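You operate a simulated robot arm through the tools that you are given. There is no shell and no other tool. Be economical: measure what you need, move in short steps, check, and stop when the job is done.

You are at the controls of a simulated robot arm. One attempt, no reset.

TASK
Put the clamp labelled "752" from the top of the grey bench on the top of the padded table and the clamp marked "725" on the shelf of the grey desk. Take the orange gauge and put it in the big tray. Put the block on the long table away on the top of the low cabinet. Fetch the grey roll and set it on the top shelf of the blue rack. Open the freezer door, take the grey box from the third shelf from the top of the orange rack and leave it on the upper freezer shelf and shut the door again. Do these in any order. Set down upright: orange gauge.

It is judged by the outcome, as a careful person would: the job done as asked, and still so three seconds after it is handed in. It fails if anything else is knocked over, pushed out of place, dropped, spilled or broken.

THE ROBOT
A 7-joint arm with a two-finger parallel gripper on a trunk, on a base that drives. Base frame: it is fixed to the floor where the robot stands at the start and does not move with it; the origin is under the middle of the robot, x ahead of it, y to its left, z up; the surface under the hand at the start is at about z = 860. Units: mm, degrees, N and s.
With the tool pointing down near the work surface it reaches from about 100 to 880 mm from the robot's upright axis, wherever it stands. Its first joint turns from -115.0 to 115.0 degrees. Places, roughly: big tray (39x22x5 cm) [-2100, -1300, 800]; block [-2500, -1250, 750]; clamp [1000, -250, 750]; freezer door [-900, -3000, 900]; grey box (15x10x8 cm) [-2600, -3100, 1000]; grey roll (7x7x3 cm) [-2400, -1400, 800]; orange gauge [750, -750, 250]; shelf of the grey desk [-1000, 4200, 200]; top of the low cabinet [-5300, -2700, 900]; top of the padded table [900, 1700, 900]; top shelf of the blue rack [-1800, -3100, 1400]; upper freezer shelf [-900, -3200, 900]. Payload 3.91 kg.
Tool frame: the origin (TCP) lies between the finger pads and is the grasp point; the fingertips stand 30 mm ahead of it; z points along the fingers, y is the line along which they close. Largest opening 110 mm; finger width 20, thickness 10; the body of the gripper, 48 by 112 mm, starts 55 mm behind the TCP.
Orientation is that of the tool frame in the base frame, as [roll, pitch, yaw] about the fixed x, y, z axes, in that order (R = Rz(yaw) Ry(pitch) Rx(roll)). With the fingers straight down and closing along the base's y, the tool's x points along the base's -x, its y along +y and its z along -z.

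THE INTERFACE
- The arm moves only by the tool jog_arm. Its argument "moves" is one flat list of numbers, 7 for each row, row after row: the shift along the base's x, y, z in units of 25 mm (1.0 is 25 mm), then the turn, a rotation vector about the base's x, y, z in units of 4 degrees (1.0 is 4 degrees), then the opening, from 0 (shut) to 1 (fully open). In form: [x, y, z, ax, ay, az, grip, x, y, z, ax, ay, az, grip, ...]. A call has 1 to 12 rows; each row shifts and turns the commanded pose from where the row before left it. A call with a number of a shift or a turn outside -1 to 1 is refused whole. Each row takes 0.2 s and may step no farther than 50 mm and 8.6 degrees from the row before; otherwise, or with a gripper value out of range, the whole call is refused. A pose out of reach is approached as far as the arm can. The call stops where the force on the tool passes 40 N (or 10 N more than at its start, if that is more) or the arm is blocked; 0.2 s more then pass. The fingers move at their own pace (about 153 mm/s each) and stop on an object; they squeeze with about 28 N. The grip force told is the motor's: it shows also when the fingers shut on nothing. Time passes only in rows, and 0.2 s behind the last, so rows that do not move let the fingers close. It gives the time, the measured TCP pose, the force on the tool (base axes), the opening and the grip force at its end, in the units of the frame above (readings bear some noise), with the torque about the TCP (base axes, N m) and any sound that the robot's microphone picked up.
- Cameras (640 x 400 px; columns grow to the right, rows downward): "scene" is now at [218.1, 152.9, 1162.3]; the picture's right is [-0.58, -0.82, 0.00], its down [-0.28, 0.20, -0.94] and it looks along [0.77, -0.54, -0.35] (base axes); focal length 255 px, centre (320, 200). "wrist" rides on the gripper at [72, 17, -103] in the tool frame; the picture's right is [-0.23, 0.97, 0.00], its down [-0.76, -0.18, -0.62] and it looks along [-0.61, -0.14, 0.78] (tool axes); focal length 222 px, centre (320, 200).
- camera(camera): a new picture of that camera. It takes no simulated time.
- slide_trunk(by): slides the trunk up (or, below 0, down) by that many mm; the arm and the scene camera ride with it, the base frame stays. It gives what a move gives, with no picture.
- steer(legs): drives the robot by 1 to 6 legs, each [ahead, left, turn to the left] in mm, mm and degrees, along the robot's own axes; the way and the turn of a leg run together, so that a leg with both is an arc; at most 1500 mm and 180 degrees a leg. The arm and the cameras ride along, it lands a little off, and it stops where it bumps. It gives what a move gives.
- head_to(pan, tilt): turns the head with the scene camera to pan (to the left, within 80 degrees either way) and tilt (down, from -29 to 69), counted from straight ahead of the robot. It gives what a move gives.
- locate(camera, pixels): for up to 12 pixels [column, row] of the newest picture of that camera ("zoom" is the newest enlarged one), the place [x, y, z] in the base frame of the surface seen there, good to about 2 mm. It takes no simulated time.
- close_up(camera, box): a new picture of the part [left, top, right, bottom] of that camera's present view, enlarged. It takes no simulated time.
- sign_off(): hands the job in; it is judged then, once.

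Go step by step. Measure first, check grasps and placings, and put right what went wrong. The budget is 138 turns and 170 pictures, counting those below and the enlarged ones. Unless the task says otherwise, let go and move clear before handing in, and close with one line.

The tools are called after "Emit:" as a command line: name --argument value ..., lists and objects as JSON in quotes. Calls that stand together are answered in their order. jog_arm: Moves the arm, as the interface text tells. Its arguments: {"type":"object","properties":{"moves":{"type":"array","items":{"type":"number"}}},"required":["moves"]} The other tools are called the same way: slide_trunk (by) slides the trunk up or down; steer (legs) drives the base; head_to (pan, tilt) turns the head that bears the scene camera; camera (camera) takes a picture; locate (camera, pixels) gives the place of the surface under pixels of a picture; close_up (camera, box) takes an enlarged picture of a part of a camera's view; sign_off () hands the job in.

At the start:

```text
t: 0.0
position: [659.8, -97.8, 1081.4]
ee_rot: [-179.9, -0.1, -180.0]
ft_force: [-0.3, 0.4, -0.6]
moment: [0.02, 0.02, 0.03]
grip_width: 110.2
gripper_force: 0.1
trunk travel left (down, up): [-475.0, 515.0]
robot x, y, heading: [0.4, -0.9, 0.2]
head pan, tilt: [-35.2, 20.2]
```

scene: 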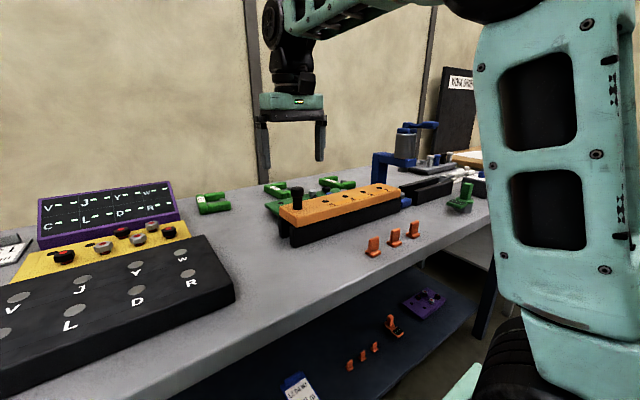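
wrist: 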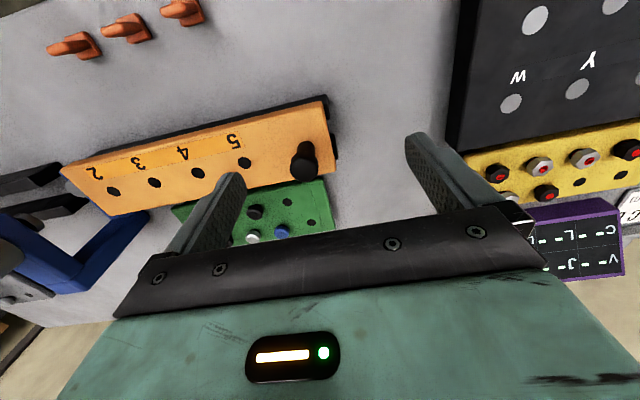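

The scene shows a grey bench with several green clamps (around pixels 210,203; 278,190; 335,183; 463,195). I enlarge them to read the labels.

Emit:
close_up --camera "scene" --box '[180, 150, 370, 270]'

Emit:
close_up --camera "scene" --box '[360, 100, 520, 220]'

Emit:
close_up --camera "scene" --box '[260, 270, 480, 400]'

```text
3.33 times, centred on (275, 210) of scene
```

zoom: 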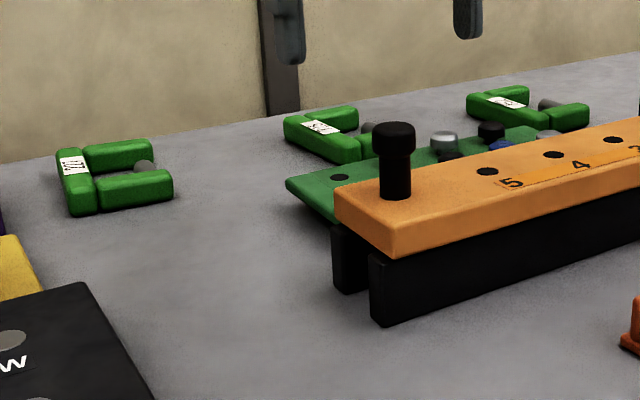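

```text
3.33 times, centred on (440, 160) of scene
```

zoom: 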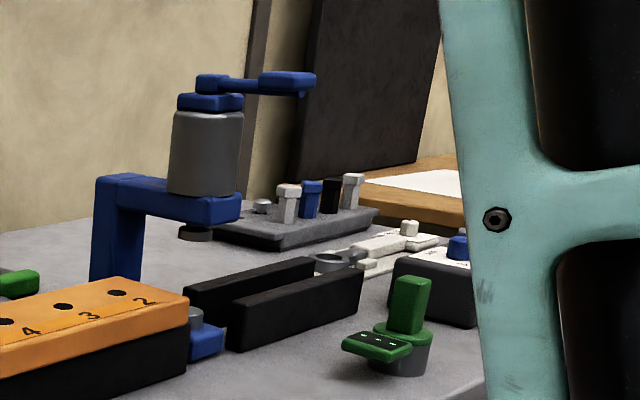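

```text
2.91 times, centred on (370, 335) of scene
```

zoom: 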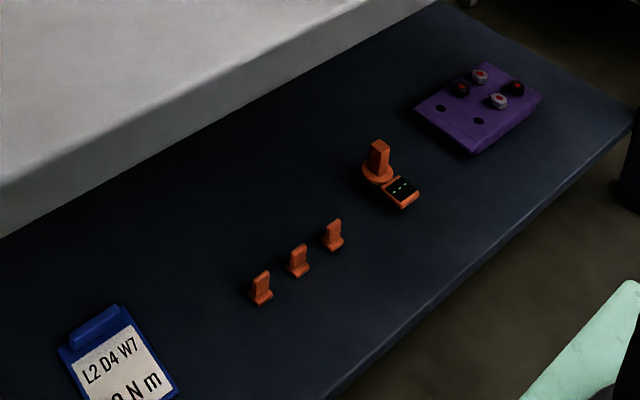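

The three clamps sit at (210,203), (278,190), (335,183); the gauge sits on the lower shelf near (393,325). I read the labels and locate.

Emit:
close_up --camera "scene" --box '[190, 188, 222, 208]'

Emit:
close_up --camera "scene" --box '[262, 178, 294, 198]'

Emit:
close_up --camera "scene" --box '[315, 170, 347, 190]'

Emit:
locate --camera "scene" --pixels '[[202, 199], [275, 188], [331, 181], [206, 211], [228, 206], [216, 196], [391, 318], [397, 330], [330, 184], [463, 195], [389, 325]]'

```text
16.00 times, centred on (206, 198) of scene
```

zoom: 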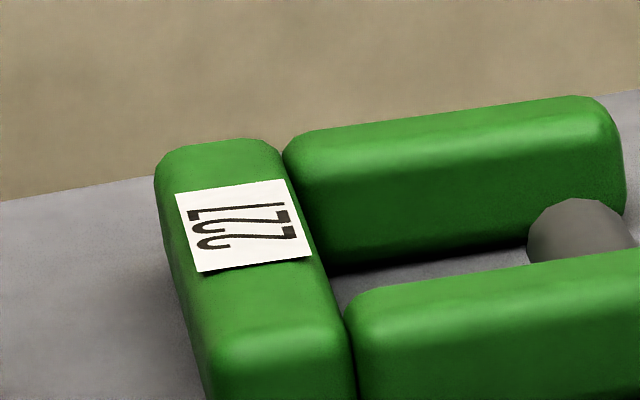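

```text
16.00 times, centred on (278, 188) of scene
```

zoom: 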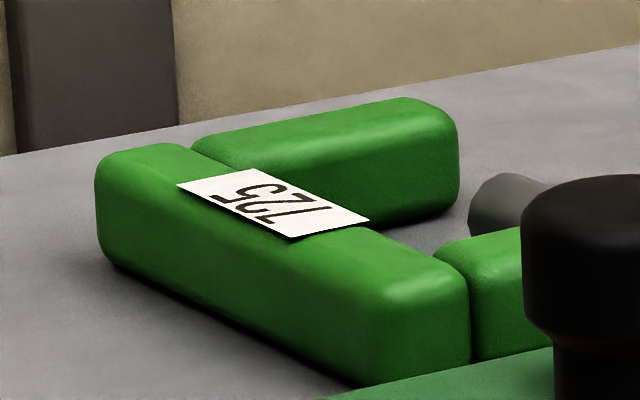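

```text
16.00 times, centred on (331, 180) of scene
```

zoom: 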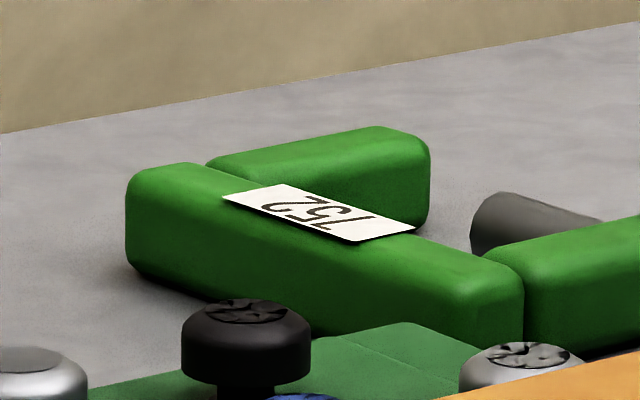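

```text
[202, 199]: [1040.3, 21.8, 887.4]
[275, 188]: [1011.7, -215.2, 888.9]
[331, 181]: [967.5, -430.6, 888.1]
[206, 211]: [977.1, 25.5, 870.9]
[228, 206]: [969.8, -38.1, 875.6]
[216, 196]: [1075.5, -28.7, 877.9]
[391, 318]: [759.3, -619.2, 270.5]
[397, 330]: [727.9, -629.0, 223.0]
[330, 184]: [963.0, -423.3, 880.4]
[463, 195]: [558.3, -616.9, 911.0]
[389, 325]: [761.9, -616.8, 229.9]
```

Labels: 722 at (206,198), 725 at (278,188), 752 at (331,180). I look around to learn the layout.

Emit:
head_to --pan 75 --tilt 15

Emit:
camera --camera "scene"

Emit:
head_to --pan 0 --tilt 40

Emit:
camera --camera "scene"

Emit:
locate --camera "scene" --pixels '[[60, 250], [150, 250], [320, 300], [500, 300], [320, 200], [320, 380], [560, 390]]'

```text
t: 1.9
position: [660.0, -97.9, 1082.1]
ee_rot: [-179.9, 0.0, -180.0]
ft_force: [0.2, -0.1, 0.7]
moment: [-0.01, -0.01, 0.01]
grip_width: 109.9
gripper_force: 0.0
trunk travel left (down, up): [-475.0, 515.0]
robot x, y, heading: [-1.2, -0.8, -0.1]
head pan, tilt: [75.0, 15.0]
```

```text
161 pictures are left
```

scene: 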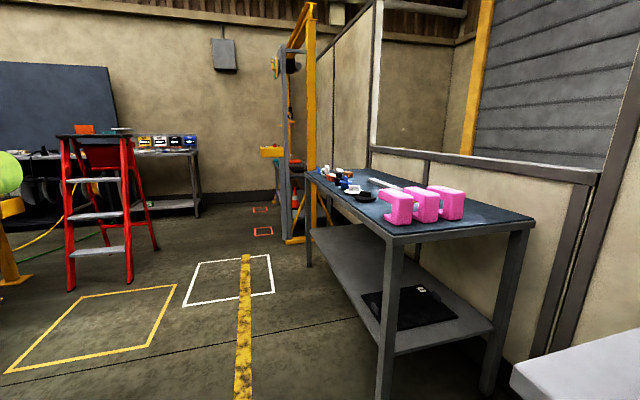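

```text
t: 3.4
position: [659.7, -98.7, 1080.5]
ee_rot: [-179.9, 0.0, -180.0]
ft_force: [-0.3, -0.3, -0.4]
moment: [-0.02, 0.0, -0.01]
grip_width: 109.8
gripper_force: 0.0
trunk travel left (down, up): [-475.0, 515.0]
robot x, y, heading: [0.6, -1.3, 0.1]
head pan, tilt: [0.0, 40.0]
```

```text
160 pictures are left
```

scene: 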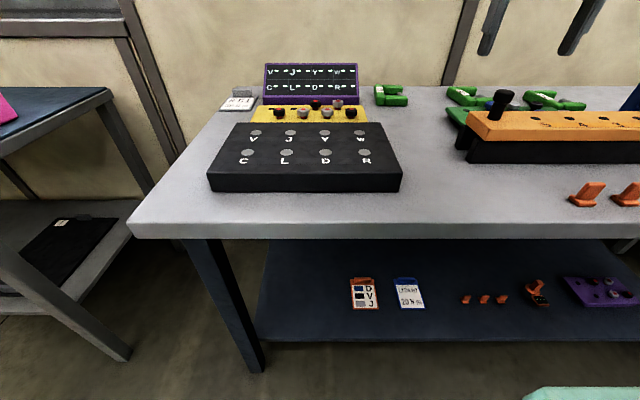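

```text
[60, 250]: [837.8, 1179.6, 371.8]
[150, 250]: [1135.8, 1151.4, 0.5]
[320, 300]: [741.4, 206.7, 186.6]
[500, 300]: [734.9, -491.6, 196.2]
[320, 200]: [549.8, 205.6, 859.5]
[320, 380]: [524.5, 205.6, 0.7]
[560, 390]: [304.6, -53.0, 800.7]
```

Padded table is at left (blue top with pink objects). I check bench front edge and my own base footprint.

Emit:
head_to --pan 0 --tilt 69

Emit:
camera --camera "scene"

Emit:
locate --camera "scene" --pixels '[[320, 60], [320, 100], [320, 140], [320, 180], [320, 220], [320, 260], [320, 300], [320, 340], [320, 380], [400, 390], [500, 390], [500, 250]]'

```text
t: 4.3
position: [658.5, -98.2, 1080.1]
ee_rot: [-180.0, 0.0, -179.9]
ft_force: [-0.5, 0.2, -0.1]
moment: [0.02, 0.01, 0.0]
grip_width: 110.0
gripper_force: 0.2
trunk travel left (down, up): [-475.0, 515.0]
robot x, y, heading: [0.8, -0.5, 0.2]
head pan, tilt: [0.0, 68.8]
```

```text
159 pictures are left
```

scene: 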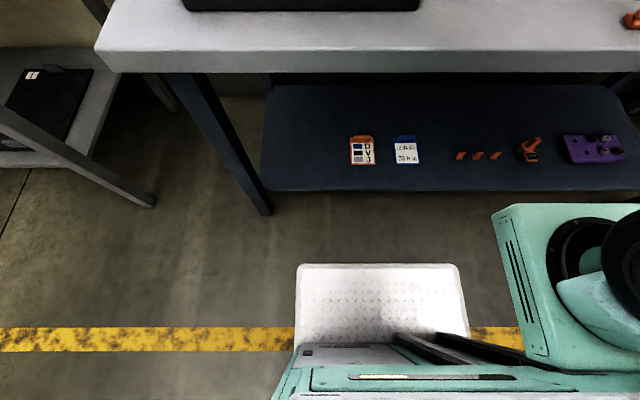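

```text
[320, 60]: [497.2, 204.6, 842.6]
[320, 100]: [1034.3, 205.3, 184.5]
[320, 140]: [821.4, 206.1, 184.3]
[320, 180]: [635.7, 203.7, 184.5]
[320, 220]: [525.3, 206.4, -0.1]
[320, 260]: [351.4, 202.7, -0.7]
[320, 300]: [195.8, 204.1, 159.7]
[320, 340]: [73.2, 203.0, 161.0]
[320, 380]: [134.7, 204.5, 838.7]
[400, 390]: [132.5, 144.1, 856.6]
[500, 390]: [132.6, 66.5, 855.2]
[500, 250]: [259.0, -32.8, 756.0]
```

The base plate front is at x≈300 and shelf front at x≈610, so I can go about 200 mm ahead. I move right first and look again.

Emit:
steer --legs '[[0, -250, 0]]'

Emit:
head_to --pan -25 --tilt 35

Emit:
camera --camera "scene"

Emit:
locate --camera "scene" --pixels '[[406, 30], [440, 20], [400, 110], [300, 110], [330, 120], [260, 130], [420, 380], [480, 100], [520, 60]]'

```text
t: 6.1
position: [658.8, -349.9, 1081.1]
ee_rot: [-179.9, 0.0, 179.8]
ft_force: [-0.7, -0.1, -1.1]
moment: [0.01, 0.0, -0.03]
grip_width: 109.8
gripper_force: 0.1
trunk travel left (down, up): [-475.0, 515.0]
robot x, y, heading: [0.6, -254.0, -0.0]
head pan, tilt: [0.0, 68.8]
```

```text
t: 7.1
position: [660.3, -350.4, 1081.2]
ee_rot: [-180.0, -0.1, 179.9]
ft_force: [0.5, 0.1, -0.4]
moment: [0.01, -0.01, 0.04]
grip_width: 110.0
gripper_force: 0.0
trunk travel left (down, up): [-475.0, 515.0]
robot x, y, heading: [6.2, -250.5, -0.2]
head pan, tilt: [-25.0, 35.0]
```

```text
158 pictures are left
```

scene: 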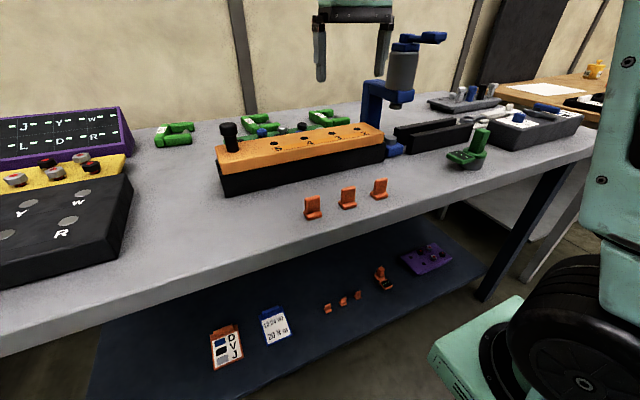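

```text
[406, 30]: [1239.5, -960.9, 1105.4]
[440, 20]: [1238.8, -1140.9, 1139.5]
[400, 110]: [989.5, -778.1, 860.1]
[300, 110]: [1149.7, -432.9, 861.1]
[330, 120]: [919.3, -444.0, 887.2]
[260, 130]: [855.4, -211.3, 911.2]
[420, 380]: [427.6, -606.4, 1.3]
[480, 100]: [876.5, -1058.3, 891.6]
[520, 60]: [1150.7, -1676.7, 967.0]
```

The press is at about (950,-740), clear of the arm path. I drive ahead 190 mm and look for the clamps with both cameras.

Emit:
steer --legs '[[190, 0, 0]]'

Emit:
camera --camera "scene"

Emit:
camera --camera "wrist"

```text
t: 8.7
position: [847.1, -349.0, 1080.8]
ee_rot: [180.0, 0.1, 180.0]
ft_force: [-0.3, 0.4, -0.6]
moment: [-0.01, -0.01, -0.03]
grip_width: 109.9
gripper_force: 0.3
trunk travel left (down, up): [-475.0, 515.0]
robot x, y, heading: [186.9, -249.7, 0.1]
head pan, tilt: [-25.0, 35.0]
```

```text
157 pictures are left
```

scene: 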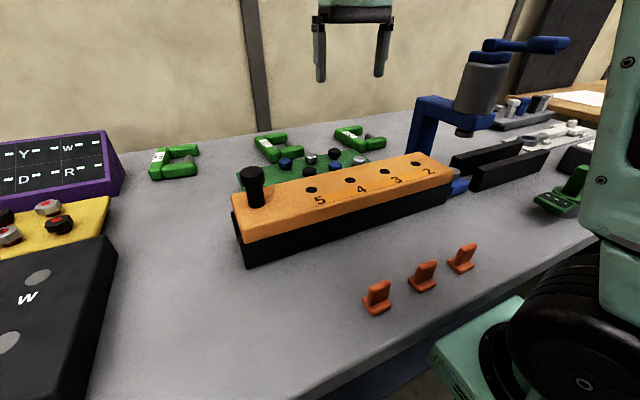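

```text
156 pictures are left
```

wrist: 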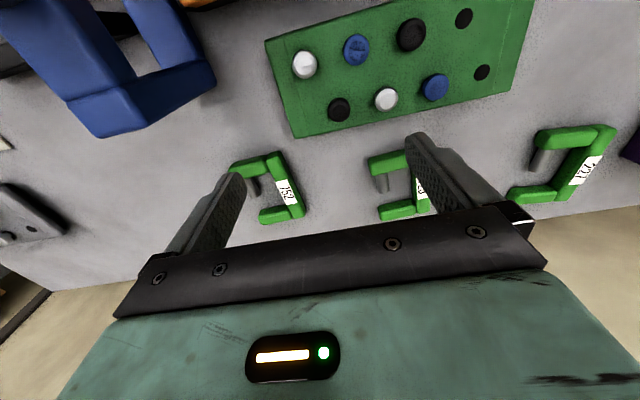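

Wrist view shows 752's spine from (270,155) to (295,218) with its arms to the left. I measure both clamps.

Emit:
close_up --camera "wrist" --box '[210, 120, 450, 240]'

Emit:
locate --camera "wrist" --pixels '[[270, 157], [280, 156], [296, 214], [288, 220], [286, 190], [278, 182], [268, 191], [232, 168], [262, 214]]'

```text
2.67 times, centred on (330, 180) of wrist
```

zoom: 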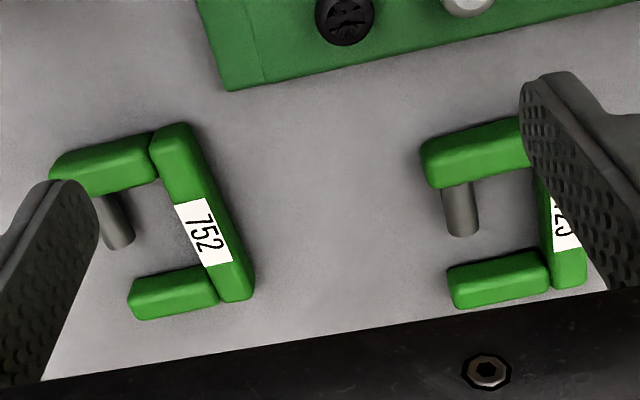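

```text
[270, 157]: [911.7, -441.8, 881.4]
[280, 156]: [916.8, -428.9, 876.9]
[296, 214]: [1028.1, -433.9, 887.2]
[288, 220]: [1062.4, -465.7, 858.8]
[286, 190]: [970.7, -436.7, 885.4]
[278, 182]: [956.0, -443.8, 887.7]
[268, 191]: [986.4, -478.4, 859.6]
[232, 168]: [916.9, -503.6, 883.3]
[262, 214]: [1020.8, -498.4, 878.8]
```

Emit:
locate --camera "wrist" --pixels '[[254, 196], [250, 190], [259, 193], [247, 180], [284, 205], [292, 190], [283, 172], [273, 168]]'

Emit:
jog_arm --moves '[1, -1, -1, 0, 0, 0, 0.5, 1, -1, -1, 0, 0, 0, 0.5, 1, -1, -1, 0, 0, 0, 0.5, 1, -0.64, -1, 0, 0, 0, 0.5, 0.9, 0, -1, 0, 0, 0, 0.5]'

Emit:
camera --camera "wrist"

```text
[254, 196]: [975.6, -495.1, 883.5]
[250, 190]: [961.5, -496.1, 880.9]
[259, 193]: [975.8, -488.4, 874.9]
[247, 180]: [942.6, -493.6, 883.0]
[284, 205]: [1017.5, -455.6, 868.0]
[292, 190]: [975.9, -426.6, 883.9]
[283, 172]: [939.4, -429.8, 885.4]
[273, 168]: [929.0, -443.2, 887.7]
```

```text
t: 9.8
position: [970.4, -440.2, 955.7]
ee_rot: [-180.0, 0.1, 179.9]
ft_force: [0.0, 0.4, 1.0]
moment: [-0.04, 0.02, -0.01]
grip_width: 54.9
gripper_force: 0.1
trunk travel left (down, up): [-475.0, 515.0]
robot x, y, heading: [191.7, -250.8, -0.0]
head pan, tilt: [-25.0, 35.0]
```

```text
154 pictures are left
```

wrist: 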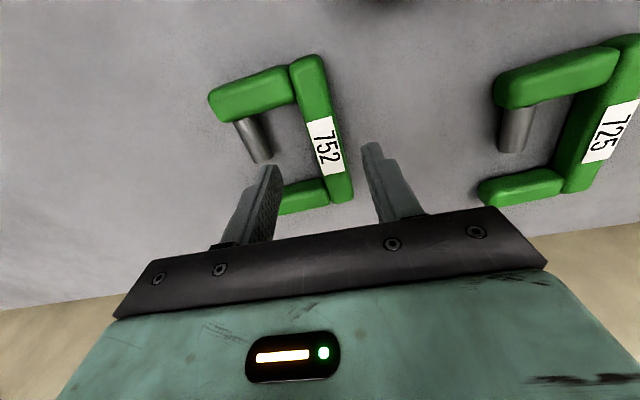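

Fingers straddle the spine (between (270,190) and (380,170)). I descend to z≈894, close and lift.

Emit:
jog_arm --moves '[0, 0, -1, 0, 0, 0, 0.5, 0, 0, -1, 0, 0, 0, 0.5, 0, 0, -0.45, 0, 0, 0, 0.5, 0, 0, 0, 0, 0, 0, 0, 0, 0, 0, 0, 0, 0, 0, 0, 0, 0, 0, 0, 0, 0]'

Emit:
jog_arm --moves '[0, 0, 1, 0, 0, 0, 0, 0, 0, 1, 0, 0, 0, 0, 0, 0, 1, 0, 0, 0, 0, 0, 0, 1, 0, 0, 0, 0, -0.5, 0, 1, 0, 0, 0, 0, -1, 0, 1, 0, 0, 0, 0, -1, 0, 1, 0, 0, 0, 0, -1, 0, 1, 0, 0, 0, 0]'

Emit:
camera --camera "wrist"

```text
t: 11.2
position: [971.2, -439.7, 894.0]
ee_rot: [-179.9, 0.0, 179.9]
ft_force: [-0.9, 0.5, -0.2]
moment: [0.08, -0.13, 0.05]
grip_width: 24.7
gripper_force: 27.4
trunk travel left (down, up): [-475.0, 515.0]
robot x, y, heading: [187.6, -250.7, -0.3]
head pan, tilt: [-25.0, 35.0]
```

```text
t: 13.1
position: [883.4, -440.9, 1094.3]
ee_rot: [180.0, -0.2, -180.0]
ft_force: [0.5, 1.1, -4.1]
moment: [0.07, 0.06, 0.01]
grip_width: 24.6
gripper_force: 28.4
trunk travel left (down, up): [-475.0, 515.0]
robot x, y, heading: [190.3, -253.3, -0.2]
head pan, tilt: [-25.0, 35.0]
```

```text
153 pictures are left
```

wrist: 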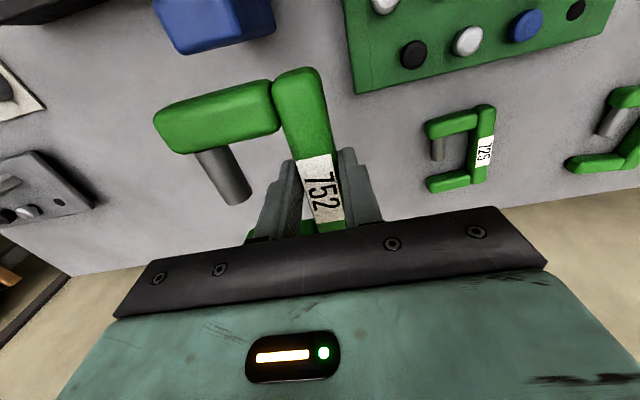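

752 is held (grip 24.6 mm). I back off and drive left about 1000 mm, then look at the padded table.

Emit:
steer --legs '[[-250, 0, 0], [0, 1000, 0]]'

Emit:
head_to --pan 40 --tilt 30

Emit:
camera --camera "scene"

Emit:
locate --camera "scene" --pixels '[[320, 200], [400, 200], [250, 150], [200, 150], [450, 150], [300, 120], [320, 300], [420, 300], [250, 300]]'

```text
t: 14.4
position: [750.8, -429.3, 1095.4]
ee_rot: [179.5, 1.6, -178.2]
ft_force: [15.1, 3.3, -2.8]
moment: [0.02, -0.05, 0.8]
grip_width: 31.8
gripper_force: 28.2
trunk travel left (down, up): [-475.0, 515.0]
robot x, y, heading: [48.6, -252.9, 0.1]
head pan, tilt: [-25.0, 35.0]
stopped in leg 1: the force on the tool passed its limit at 104 N (the readings are from after the stop); the commanded pose is now the measured one
```

```text
t: 15.8
position: [749.5, -430.9, 1094.3]
ee_rot: [179.5, 1.6, -178.3]
ft_force: [21.2, 10.1, -4.7]
moment: [0.19, -0.17, 1.1]
grip_width: 32.0
gripper_force: 27.7
trunk travel left (down, up): [-475.0, 515.0]
robot x, y, heading: [46.7, -253.3, 0.3]
head pan, tilt: [40.0, 30.0]
```

```text
152 pictures are left
```

scene: 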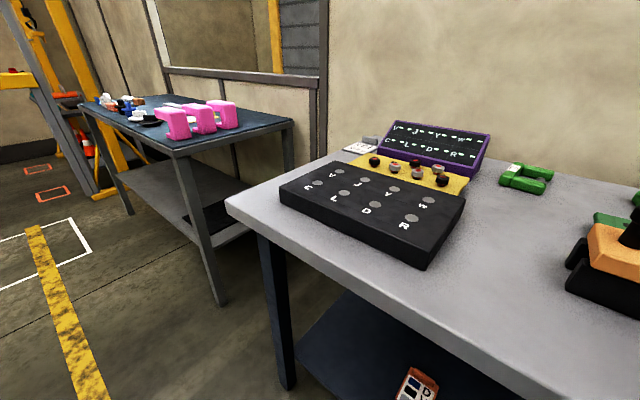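

```text
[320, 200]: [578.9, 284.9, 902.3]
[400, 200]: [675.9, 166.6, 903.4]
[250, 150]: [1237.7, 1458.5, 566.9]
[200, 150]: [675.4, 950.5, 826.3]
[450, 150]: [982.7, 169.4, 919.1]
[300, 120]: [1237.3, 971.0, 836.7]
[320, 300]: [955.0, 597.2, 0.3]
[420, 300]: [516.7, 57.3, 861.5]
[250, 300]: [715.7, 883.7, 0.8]
```

The tool met something while backing up, with the force still about 20 N. I look at what it touches before moving.

Emit:
head_to --pan -25 --tilt 20

Emit:
camera --camera "scene"

Emit:
camera --camera "wrist"

```text
t: 17.1
position: [748.6, -429.9, 1094.1]
ee_rot: [179.6, 1.6, -178.3]
ft_force: [21.7, 12.5, -2.8]
moment: [0.24, -0.16, 1.04]
grip_width: 31.9
gripper_force: 27.9
trunk travel left (down, up): [-475.0, 515.0]
robot x, y, heading: [46.3, -248.6, 0.2]
head pan, tilt: [-25.0, 20.0]
```

```text
151 pictures are left
```

scene: 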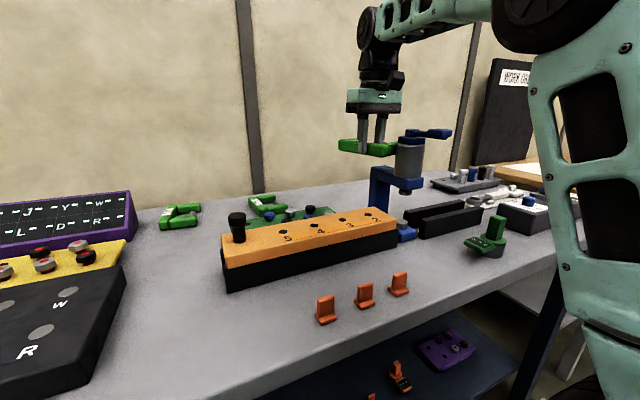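

```text
150 pictures are left
```

wrist: 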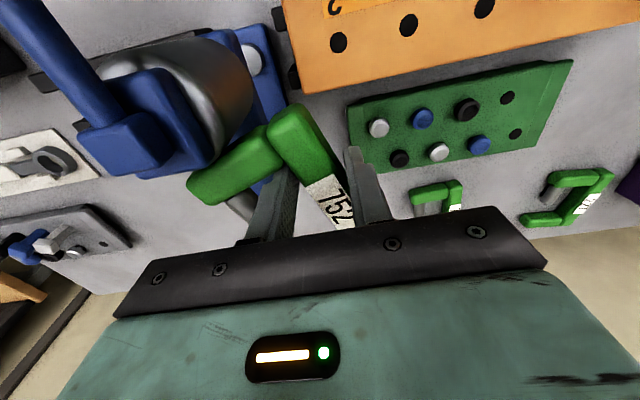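

The clamp met the press's blue handle/cylinder at (215,140) in the wrist view. I move away from it (+x,+y), then lift.

Emit:
jog_arm --moves '[0.6, 0.4, 0, 0, 0, 0, 0, 1, 1, 0, 0, 0, 0, 0, 0.5, 1, 0.5, 0, 0, 0, 0, 0, 1, 1, 0, 0, 0, 0, 0, 1, 1, 0, 0, 0, 0, 0, 0, 1, 0, 0, 0, 0, 0, 0, 1, 0, 0, 0, 0]'

Emit:
camera --camera "wrist"

Emit:
camera --camera "scene"

Emit:
close_up --camera "scene" --box '[320, 100, 560, 250]'

Emit:
locate --camera "scene" --pixels '[[408, 150], [408, 135], [440, 133], [377, 200], [400, 185], [446, 130]]'

```text
t: 18.8
position: [794.6, -321.3, 1181.4]
ee_rot: [179.6, 1.7, -178.4]
ft_force: [0.5, 0.5, -2.1]
moment: [0.03, 0.08, -0.04]
grip_width: 24.4
gripper_force: 28.3
out of reach, approached as far as the arm can: row 6, 7
trunk travel left (down, up): [-475.0, 515.0]
robot x, y, heading: [47.8, -247.9, 0.2]
head pan, tilt: [-25.0, 20.0]
```

```text
149 pictures are left
```

wrist: 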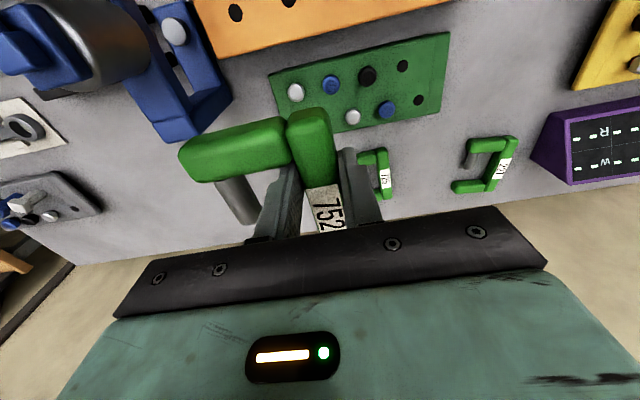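

```text
148 pictures are left
```

scene: 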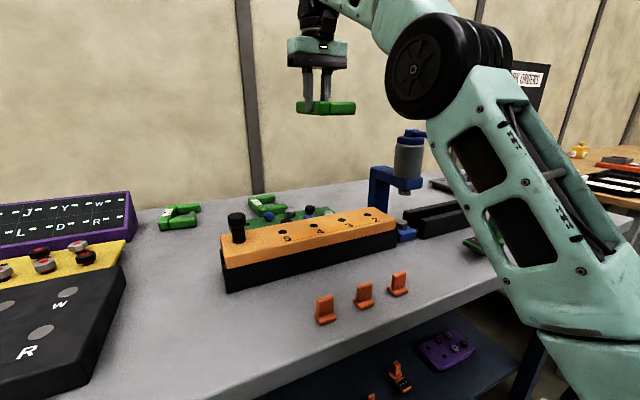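

```text
2.67 times, centred on (440, 175) of scene
```

zoom: 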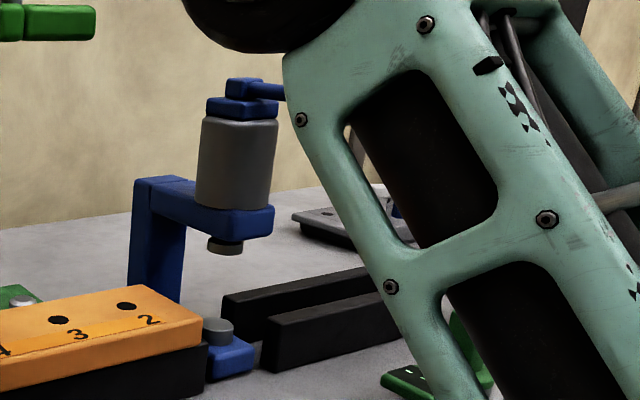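

```text
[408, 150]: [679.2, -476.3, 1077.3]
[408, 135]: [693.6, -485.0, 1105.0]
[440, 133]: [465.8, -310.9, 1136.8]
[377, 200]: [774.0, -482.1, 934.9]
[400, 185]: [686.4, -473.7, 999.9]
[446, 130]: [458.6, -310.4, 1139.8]
```

The press stands unchanged and the clamp re-seated (24.4 mm). I slide left, well above the bench items, then look at the padded table.

Emit:
steer --legs '[[0, 600, 0], [-150, 500, 0]]'

Emit:
head_to --pan 30 --tilt 30

Emit:
camera --camera "scene"

Emit:
locate --camera "scene" --pixels '[[320, 200], [400, 200], [250, 150], [200, 150], [300, 120], [320, 300], [420, 300], [250, 300]]'

```text
t: 24.8
position: [641.4, 779.5, 1180.6]
ee_rot: [179.7, 1.6, -178.2]
ft_force: [0.0, 1.4, -2.8]
moment: [0.06, 0.08, 0.0]
grip_width: 24.6
gripper_force: 27.6
trunk travel left (down, up): [-475.0, 515.0]
robot x, y, heading: [-110.5, 849.5, 0.3]
head pan, tilt: [-25.0, 20.0]
```

```text
t: 26.0
position: [639.8, 779.8, 1180.2]
ee_rot: [179.6, 1.6, -178.2]
ft_force: [-0.1, 0.2, -2.3]
moment: [0.1, 0.1, 0.03]
grip_width: 24.6
gripper_force: 27.7
trunk travel left (down, up): [-475.0, 515.0]
robot x, y, heading: [-111.4, 844.8, 0.3]
head pan, tilt: [30.0, 30.0]
```

```text
146 pictures are left
```

scene: 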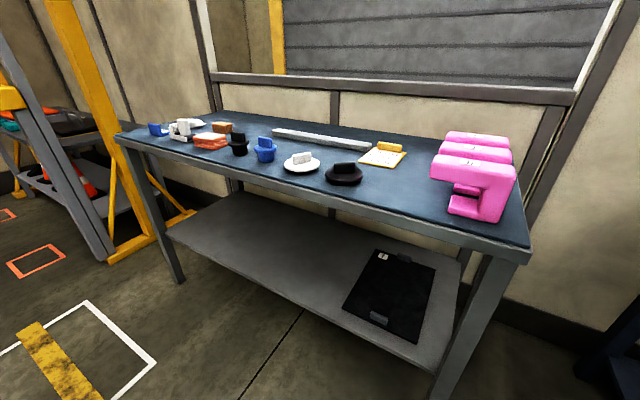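

```text
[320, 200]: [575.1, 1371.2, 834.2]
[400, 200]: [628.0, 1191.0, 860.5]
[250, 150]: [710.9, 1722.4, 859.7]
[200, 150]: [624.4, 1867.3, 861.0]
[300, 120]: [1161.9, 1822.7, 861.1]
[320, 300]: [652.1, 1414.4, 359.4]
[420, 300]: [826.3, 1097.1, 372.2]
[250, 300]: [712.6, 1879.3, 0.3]
```

The padded table is in view; the free patch lies around (400,190), between the black dial and the pink parts. I measure it.

Emit:
locate --camera "scene" --pixels '[[400, 180], [415, 195], [365, 178], [350, 183], [432, 175], [450, 212], [370, 165], [430, 155], [420, 170], [440, 140], [490, 220], [400, 215]]'

```text
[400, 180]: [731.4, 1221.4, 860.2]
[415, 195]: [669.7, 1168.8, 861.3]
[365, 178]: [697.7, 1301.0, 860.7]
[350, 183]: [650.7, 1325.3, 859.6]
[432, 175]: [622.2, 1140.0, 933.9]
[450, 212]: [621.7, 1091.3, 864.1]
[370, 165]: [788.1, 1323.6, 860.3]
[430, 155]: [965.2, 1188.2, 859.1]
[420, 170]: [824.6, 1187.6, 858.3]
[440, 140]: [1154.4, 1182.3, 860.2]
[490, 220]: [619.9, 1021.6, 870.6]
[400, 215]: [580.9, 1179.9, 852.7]
```

Free rectangle about x 620–1000, y 1170–1290. I drive left 470 and ahead 100 so the clamp goes there, then check from the wrist.

Emit:
steer --legs '[[0, 470, 0], [100, 0, 0]]'

Emit:
jog_arm --moves '[0, 0, -1, 0, 0.4, -0.4, 0, 0, 0, -1, 0, 0, 0, 0, 0, 0, -1, 0, 0, 0, 0, 0, 0, -1, 0, 0, 0, 0]'

Emit:
camera --camera "wrist"

Emit:
camera --camera "scene"

```text
t: 29.6
position: [737.1, 1249.1, 1181.2]
ee_rot: [179.7, 1.7, -178.0]
ft_force: [-0.8, -0.1, -3.0]
moment: [0.06, 0.14, -0.02]
grip_width: 24.7
gripper_force: 27.5
trunk travel left (down, up): [-475.0, 515.0]
robot x, y, heading: [-8.9, 1317.6, 0.4]
head pan, tilt: [30.0, 30.0]
```

```text
t: 30.6
position: [737.2, 1248.9, 1080.9]
ee_rot: [179.5, 0.1, -179.6]
ft_force: [0.3, -0.3, -3.5]
moment: [0.06, 0.09, -0.01]
grip_width: 24.4
gripper_force: 27.8
trunk travel left (down, up): [-475.0, 515.0]
robot x, y, heading: [-12.0, 1314.4, 0.4]
head pan, tilt: [30.0, 30.0]
```

```text
145 pictures are left
```

wrist: 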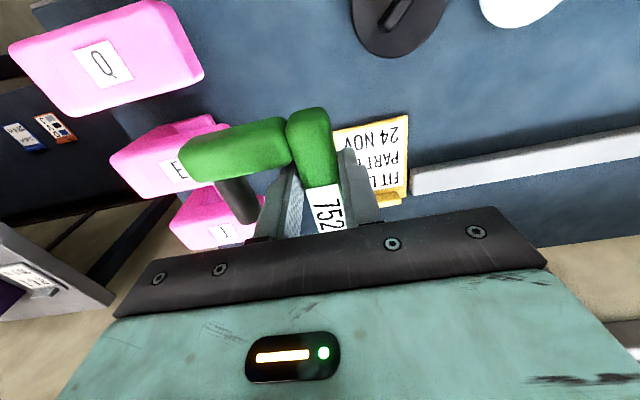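

```text
144 pictures are left
```

scene: 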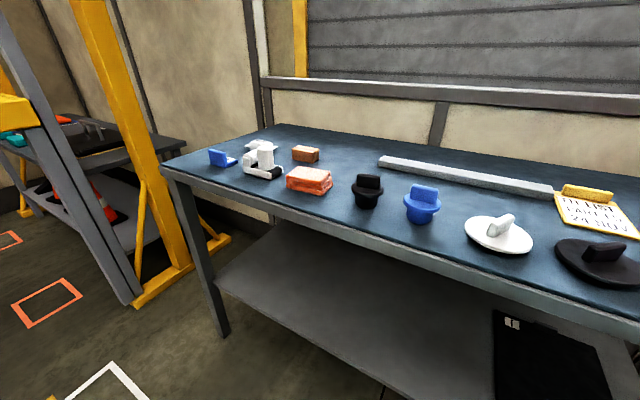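

The yellow clipboard shows behind the fingers in the wrist view; I check its position against the clamp footprint.

Emit:
locate --camera "wrist" --pixels '[[408, 118], [345, 130], [335, 132], [405, 195], [360, 50], [205, 75], [228, 125], [262, 200], [395, 70]]'

Emit:
head_to --pan -5 --tilt 35

Emit:
camera --camera "scene"

```text
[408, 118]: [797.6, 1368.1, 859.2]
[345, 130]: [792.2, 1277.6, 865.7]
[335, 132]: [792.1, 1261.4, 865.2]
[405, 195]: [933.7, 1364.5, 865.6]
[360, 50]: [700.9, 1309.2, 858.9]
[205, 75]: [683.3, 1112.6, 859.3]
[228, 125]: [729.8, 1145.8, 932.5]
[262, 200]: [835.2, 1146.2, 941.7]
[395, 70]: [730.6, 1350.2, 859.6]
```

```text
t: 31.6
position: [737.4, 1247.9, 1081.0]
ee_rot: [179.5, 0.1, -179.6]
ft_force: [-0.8, 0.8, -3.5]
moment: [0.06, 0.09, 0.0]
grip_width: 24.4
gripper_force: 27.9
trunk travel left (down, up): [-475.0, 515.0]
robot x, y, heading: [-13.1, 1314.0, 0.7]
head pan, tilt: [-5.0, 35.0]
```

```text
143 pictures are left
```

scene: 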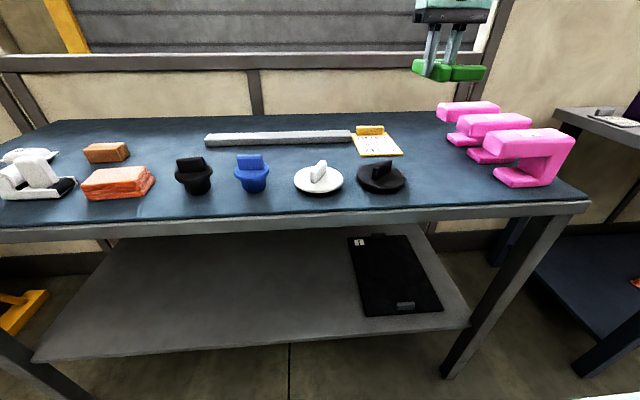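

Clipboard front edge is at x≈792, so I shift the clamp to x≈690, y≈1240, and lower it until contact.

Emit:
jog_arm --moves '[-1, -0.35, -1, 0, 0, 0, 0, -0.9, 0, -1, 0, 0, 0, 0, 0, 0, -1, 0, 0, 0, 0, 0, 0, -1, 0, 0, 0, 0, 0, 0, -1, 0, 0, 0, 0, 0, 0, -1, 0, 0, 0, 0, 0, 0, -0.8, 0, 0, 0, 0, 0, 0, -0.4, 0, 0, 0, 0]'

Emit:
camera --camera "scene"

Emit:
camera --camera "wrist"

```text
t: 33.4
position: [690.3, 1240.4, 902.0]
ee_rot: [179.4, 0.2, -179.6]
ft_force: [-0.2, 0.0, -2.7]
moment: [0.02, 0.06, 0.01]
grip_width: 24.8
gripper_force: 27.8
trunk travel left (down, up): [-475.0, 515.0]
robot x, y, heading: [-11.1, 1314.4, 0.7]
head pan, tilt: [-5.0, 35.0]
```

```text
142 pictures are left
```

scene: 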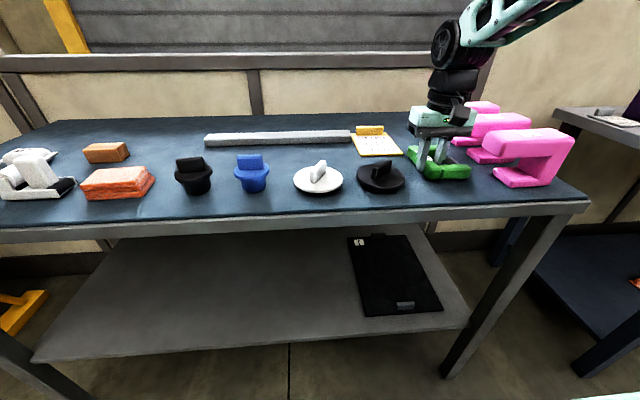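

```text
141 pictures are left
```

wrist: 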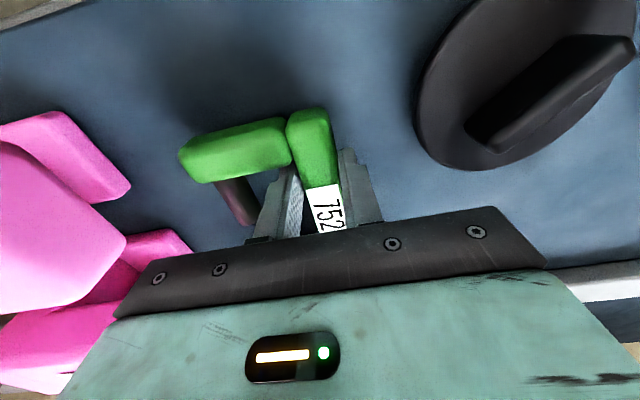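

Clear all round. I lower the last 7 mm, open part way, and rise.

Emit:
jog_arm --moves '[0, 0, -0.2, 0, 0, 0, 0, 0, 0, -0.1, 0, 0, 0, 0]'

Emit:
jog_arm --moves '[0, 0, 0, 0, 0, 0, 0.42, 0, 0, 0, 0, 0, 0, 0.42, 0, 0, 1, 0, 0, 0, 0.42, 0, 0, 1, 0, 0, 0, 0.42, 0, 0, 1, 0, 0, 0, 0.42, 0, 0, 1, 0, 0, 0, 0.42, 0, 0, 1, 0, 0, 0, 0.42, 0, 0, 1, 0, 0, 0, 0.42, -1, 0, 1, 0, 0, 0, 0.42, -1, 0, 1, 0, 0, 0, 0.42]'

Emit:
camera --camera "scene"

```text
t: 34.0
position: [689.6, 1241.3, 895.8]
ee_rot: [179.5, 0.3, -179.7]
ft_force: [-2.9, 1.6, 8.5]
moment: [-0.02, -0.55, 0.04]
grip_width: 24.8
gripper_force: 27.7
trunk travel left (down, up): [-475.0, 515.0]
robot x, y, heading: [-13.0, 1319.5, 0.3]
head pan, tilt: [-5.0, 35.0]
```

```text
t: 36.2
position: [639.6, 1240.5, 1094.0]
ee_rot: [179.4, 0.1, -179.6]
ft_force: [0.6, -0.7, -1.0]
moment: [-0.03, -0.01, 0.0]
grip_width: 46.3
gripper_force: 0.2
trunk travel left (down, up): [-475.0, 515.0]
robot x, y, heading: [-12.4, 1312.9, 0.7]
head pan, tilt: [-5.0, 35.0]
```

```text
140 pictures are left
```

scene: 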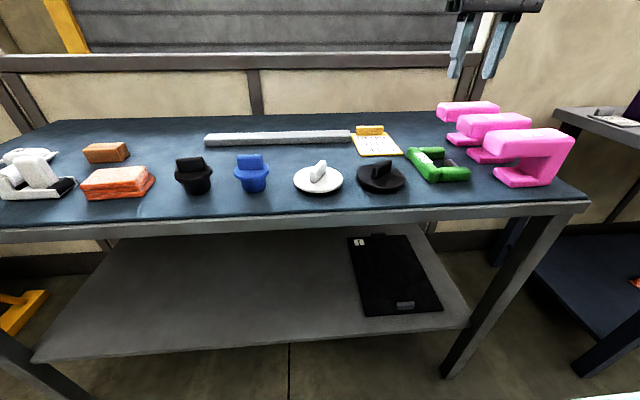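

752 rests flat at (440,165). Now I return to the bench for 725.

Emit:
steer --legs '[[-50, 0, 0], [0, -1450, 0], [250, 0, 0]]'

Emit:
camera --camera "wrist"

```text
t: 45.4
position: [857.2, -192.5, 1094.5]
ee_rot: [179.5, 0.2, -179.1]
ft_force: [0.6, -0.4, 0.1]
moment: [-0.02, 0.02, 0.01]
grip_width: 46.4
gripper_force: 0.0
trunk travel left (down, up): [-475.0, 515.0]
robot x, y, heading: [204.3, -124.2, 0.8]
head pan, tilt: [-5.0, 35.0]
stopped in leg 3: the robot was blocked; the commanded pose is now the measured one
```

```text
139 pictures are left
```

wrist: 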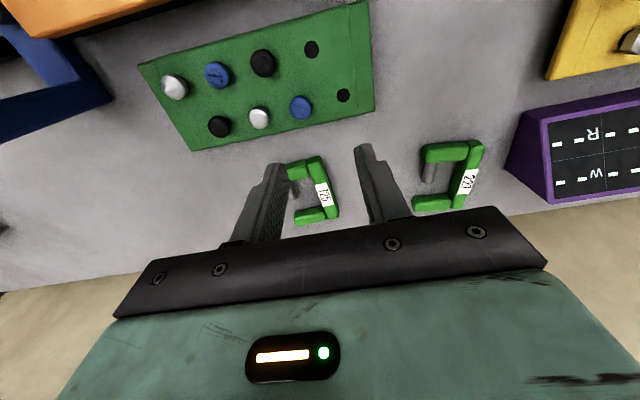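

The base was blocked at the end near x≈204 (the bench). I measure 725: spine from (318,160) to (335,215), and check the bench for disturbance.

Emit:
locate --camera "wrist" --pixels '[[318, 158], [313, 164], [326, 163], [322, 185], [317, 182], [331, 190], [336, 213], [330, 212], [298, 172]]'

Emit:
close_up --camera "wrist" --box '[250, 130, 410, 230]'

Emit:
head_to --pan -10 --tilt 50

Emit:
camera --camera "scene"

```text
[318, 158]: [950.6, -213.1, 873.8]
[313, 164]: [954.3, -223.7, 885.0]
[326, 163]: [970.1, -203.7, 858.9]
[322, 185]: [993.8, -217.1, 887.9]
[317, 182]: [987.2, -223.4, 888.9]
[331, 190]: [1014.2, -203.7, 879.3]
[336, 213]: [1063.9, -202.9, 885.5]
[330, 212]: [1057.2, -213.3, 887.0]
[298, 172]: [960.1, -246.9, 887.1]
```

```text
4.00 times, centred on (330, 180) of wrist
```

zoom: 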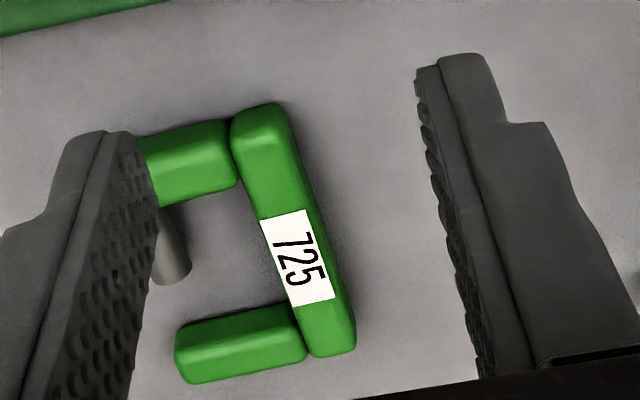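

```text
t: 46.2
position: [856.6, -192.1, 1095.2]
ee_rot: [179.4, 0.2, -179.1]
ft_force: [0.6, 0.5, 0.5]
moment: [0.01, 0.0, -0.02]
grip_width: 46.1
gripper_force: 0.0
trunk travel left (down, up): [-475.0, 515.0]
robot x, y, heading: [208.6, -122.6, 0.9]
head pan, tilt: [-10.0, 50.0]
```

```text
137 pictures are left
```

scene: 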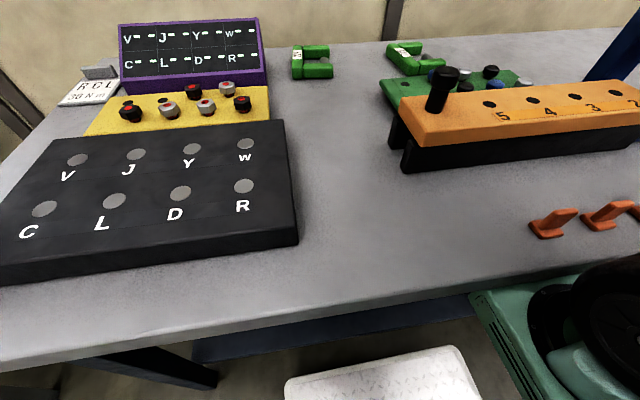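

All on the bench is standing. The 725 spine centre is about (1006,-215); I go above it at part opening and check.

Emit:
jog_arm --moves '[1, -0.3, -1, 0, 0, 0.5, 0.45, 1, -0.3, -1, 0, 0, 0, 0.45, 1, -0.3, -1, 0, 0, 0, 0.45, 1, 0, -1, 0, 0, 0, 0.45, 1, 0, -1, 0, 0, 0, 0.45, 0.96, 0, 0, 0, 0, 0, 0.45]'

Emit:
camera --camera "wrist"

Emit:
locate --camera "wrist" --pixels '[[330, 140], [320, 140], [340, 140], [325, 90], [315, 70]]'

```text
t: 47.6
position: [1006.6, -213.2, 969.4]
ee_rot: [179.6, 0.2, -177.2]
ft_force: [-1.0, 0.0, -0.1]
moment: [0.0, 0.01, 0.0]
grip_width: 49.7
gripper_force: 0.1
trunk travel left (down, up): [-475.0, 515.0]
robot x, y, heading: [207.2, -124.1, 0.6]
head pan, tilt: [-10.0, 50.0]
```

```text
136 pictures are left
```

wrist: 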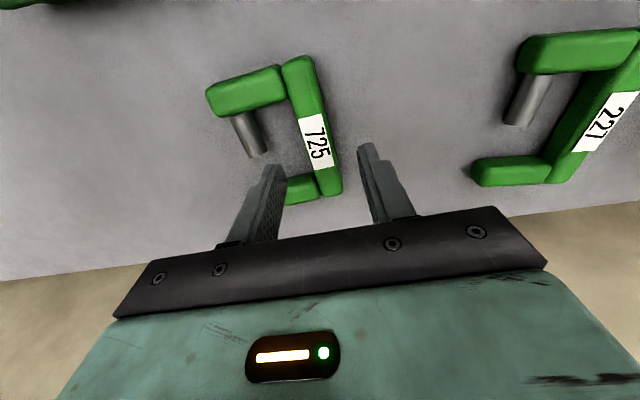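

```text
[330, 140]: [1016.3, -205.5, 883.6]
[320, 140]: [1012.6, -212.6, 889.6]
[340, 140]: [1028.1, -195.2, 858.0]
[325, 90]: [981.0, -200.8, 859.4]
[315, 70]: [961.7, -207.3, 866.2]
```

Aligned within 2 mm. I descend to z≈894, grip and lift straight to about z 1095, then view.

Emit:
jog_arm --moves '[0, -0.1, -1, 0, 0, 0, 0.45, 0, 0, -1, 0, 0, 0, 0.45, 0, 0, -1, 0, 0, 0, 0.45, 0, 0, 0, 0, 0, 0, 0, 0, 0, 0, 0, 0, 0, 0, 0, 0, 0, 0, 0, 0, 0]'

Emit:
jog_arm --moves '[0, 0, 1, 0, 0, 0, 0, 0, 0, 1, 0, 0, 0, 0, 0, 0, 1, 0, 0, 0, 0, 0, 0, 1, 0, 0, 0, 0, -0.5, 0, 1, 0, 0, 0, 0, -1, 0, 1, 0, 0, 0, 0, -1, 0, 1, 0, 0, 0, 0, -1, 0, 1, 0, 0, 0, 0, -1, 0, 1, 0, 0, 0, 0, -1, 0, 1, 0, 0, 0, 0]'

Emit:
camera --camera "wrist"

```text
t: 49.0
position: [1008.0, -217.9, 894.1]
ee_rot: [179.6, 0.2, -177.1]
ft_force: [-0.3, -0.7, 0.0]
moment: [0.01, -0.1, -0.02]
grip_width: 24.3
gripper_force: 27.8
trunk travel left (down, up): [-475.0, 515.0]
robot x, y, heading: [208.4, -120.1, 0.9]
head pan, tilt: [-10.0, 50.0]
```

```text
t: 51.2
position: [868.1, -217.5, 1144.4]
ee_rot: [179.6, 0.2, -177.1]
ft_force: [0.0, 0.3, -2.4]
moment: [0.07, 0.02, -0.01]
grip_width: 24.5
gripper_force: 28.3
trunk travel left (down, up): [-475.0, 515.0]
robot x, y, heading: [205.4, -125.4, 0.8]
head pan, tilt: [-10.0, 50.0]
```

```text
135 pictures are left
```

wrist: 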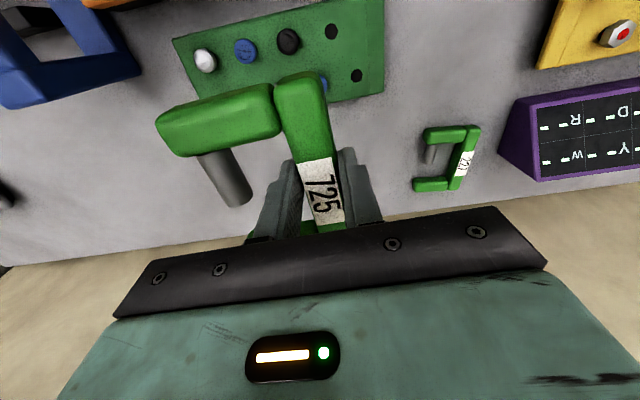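

725 is held. I back off, turn left, drive toward the desk and look.

Emit:
steer --legs '[[-300, 0, 0], [0, 0, 90], [1200, 0, 0]]'

Emit:
head_to --pan 10 --tilt 18

Emit:
camera --camera "scene"

Emit:
locate --camera "scene" --pixels '[[160, 200], [240, 200], [320, 200], [100, 250], [200, 300], [280, 300], [320, 150], [240, 140], [400, 200], [150, 350]]'

```text
t: 62.8
position: [3.8, 1743.2, 1143.6]
ee_rot: [179.6, 0.1, -88.0]
ft_force: [0.1, -0.4, -3.4]
moment: [-0.03, 0.06, 0.02]
grip_width: 24.5
gripper_force: 27.8
trunk travel left (down, up): [-475.0, 515.0]
robot x, y, heading: [-102.7, 1080.1, 90.2]
head pan, tilt: [-10.0, 50.0]
```

```text
t: 63.8
position: [3.4, 1743.8, 1142.1]
ee_rot: [179.5, 0.1, -88.1]
ft_force: [1.1, 0.4, -2.9]
moment: [-0.04, 0.03, 0.0]
grip_width: 24.7
gripper_force: 27.5
trunk travel left (down, up): [-475.0, 515.0]
robot x, y, heading: [-99.0, 1084.1, 90.1]
head pan, tilt: [10.0, 18.0]
```

```text
134 pictures are left
```

scene: 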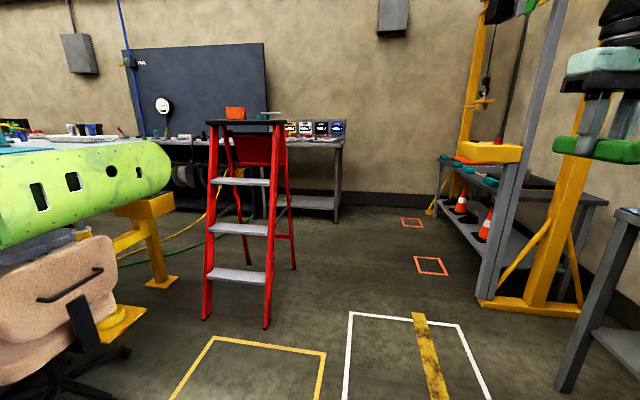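

```text
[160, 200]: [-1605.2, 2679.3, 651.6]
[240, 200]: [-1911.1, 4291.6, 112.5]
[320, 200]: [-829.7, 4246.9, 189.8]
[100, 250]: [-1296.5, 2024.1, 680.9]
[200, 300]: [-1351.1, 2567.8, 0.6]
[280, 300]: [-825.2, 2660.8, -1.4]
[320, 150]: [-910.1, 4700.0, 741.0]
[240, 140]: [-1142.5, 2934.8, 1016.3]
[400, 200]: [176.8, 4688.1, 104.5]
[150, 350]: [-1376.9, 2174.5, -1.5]
```

The desk shelf is visible at (320,200) → (-830,4247,190), behind the red ladder. I pass the ladder on its right and look closer.

Emit:
steer --legs '[[1400, 150, 0], [600, 0, 0]]'

Emit:
head_to --pan 25 --tilt 35

Emit:
camera --camera "scene"

Emit:
locate --camera "scene" --pixels '[[100, 300], [200, 300], [160, 200], [240, 200], [320, 200], [200, 150], [300, 150], [260, 120], [100, 200]]'

```text
t: 73.8
position: [-147.7, 3750.9, 1143.5]
ee_rot: [179.5, 0.1, -88.0]
ft_force: [0.4, 0.1, -2.9]
moment: [-0.02, 0.09, -0.03]
grip_width: 24.8
gripper_force: 28.0
trunk travel left (down, up): [-475.0, 515.0]
robot x, y, heading: [-247.5, 3093.2, 89.8]
head pan, tilt: [10.0, 18.0]
```

```text
t: 74.6
position: [-147.0, 3750.0, 1142.7]
ee_rot: [179.4, 0.0, -87.9]
ft_force: [0.1, -0.5, -2.6]
moment: [-0.01, 0.06, 0.01]
grip_width: 24.8
gripper_force: 28.1
trunk travel left (down, up): [-475.0, 515.0]
robot x, y, heading: [-251.9, 3089.1, 90.0]
head pan, tilt: [25.0, 35.0]
```

```text
133 pictures are left
```

scene: 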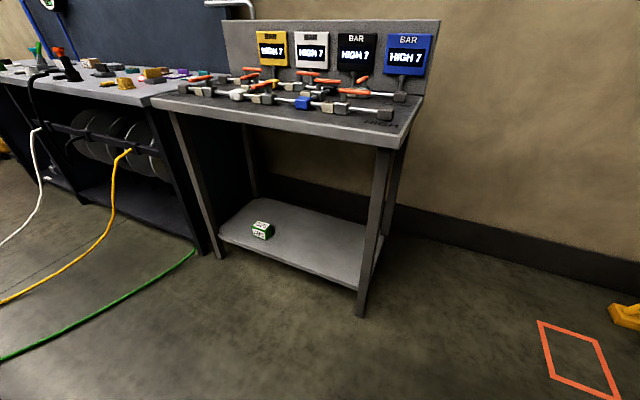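

```text
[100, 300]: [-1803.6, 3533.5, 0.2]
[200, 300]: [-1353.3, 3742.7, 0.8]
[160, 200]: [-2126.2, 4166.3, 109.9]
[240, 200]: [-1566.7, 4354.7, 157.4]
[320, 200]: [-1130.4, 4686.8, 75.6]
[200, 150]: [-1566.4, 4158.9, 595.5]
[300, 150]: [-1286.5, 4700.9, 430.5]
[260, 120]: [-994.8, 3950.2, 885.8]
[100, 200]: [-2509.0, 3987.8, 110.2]
```

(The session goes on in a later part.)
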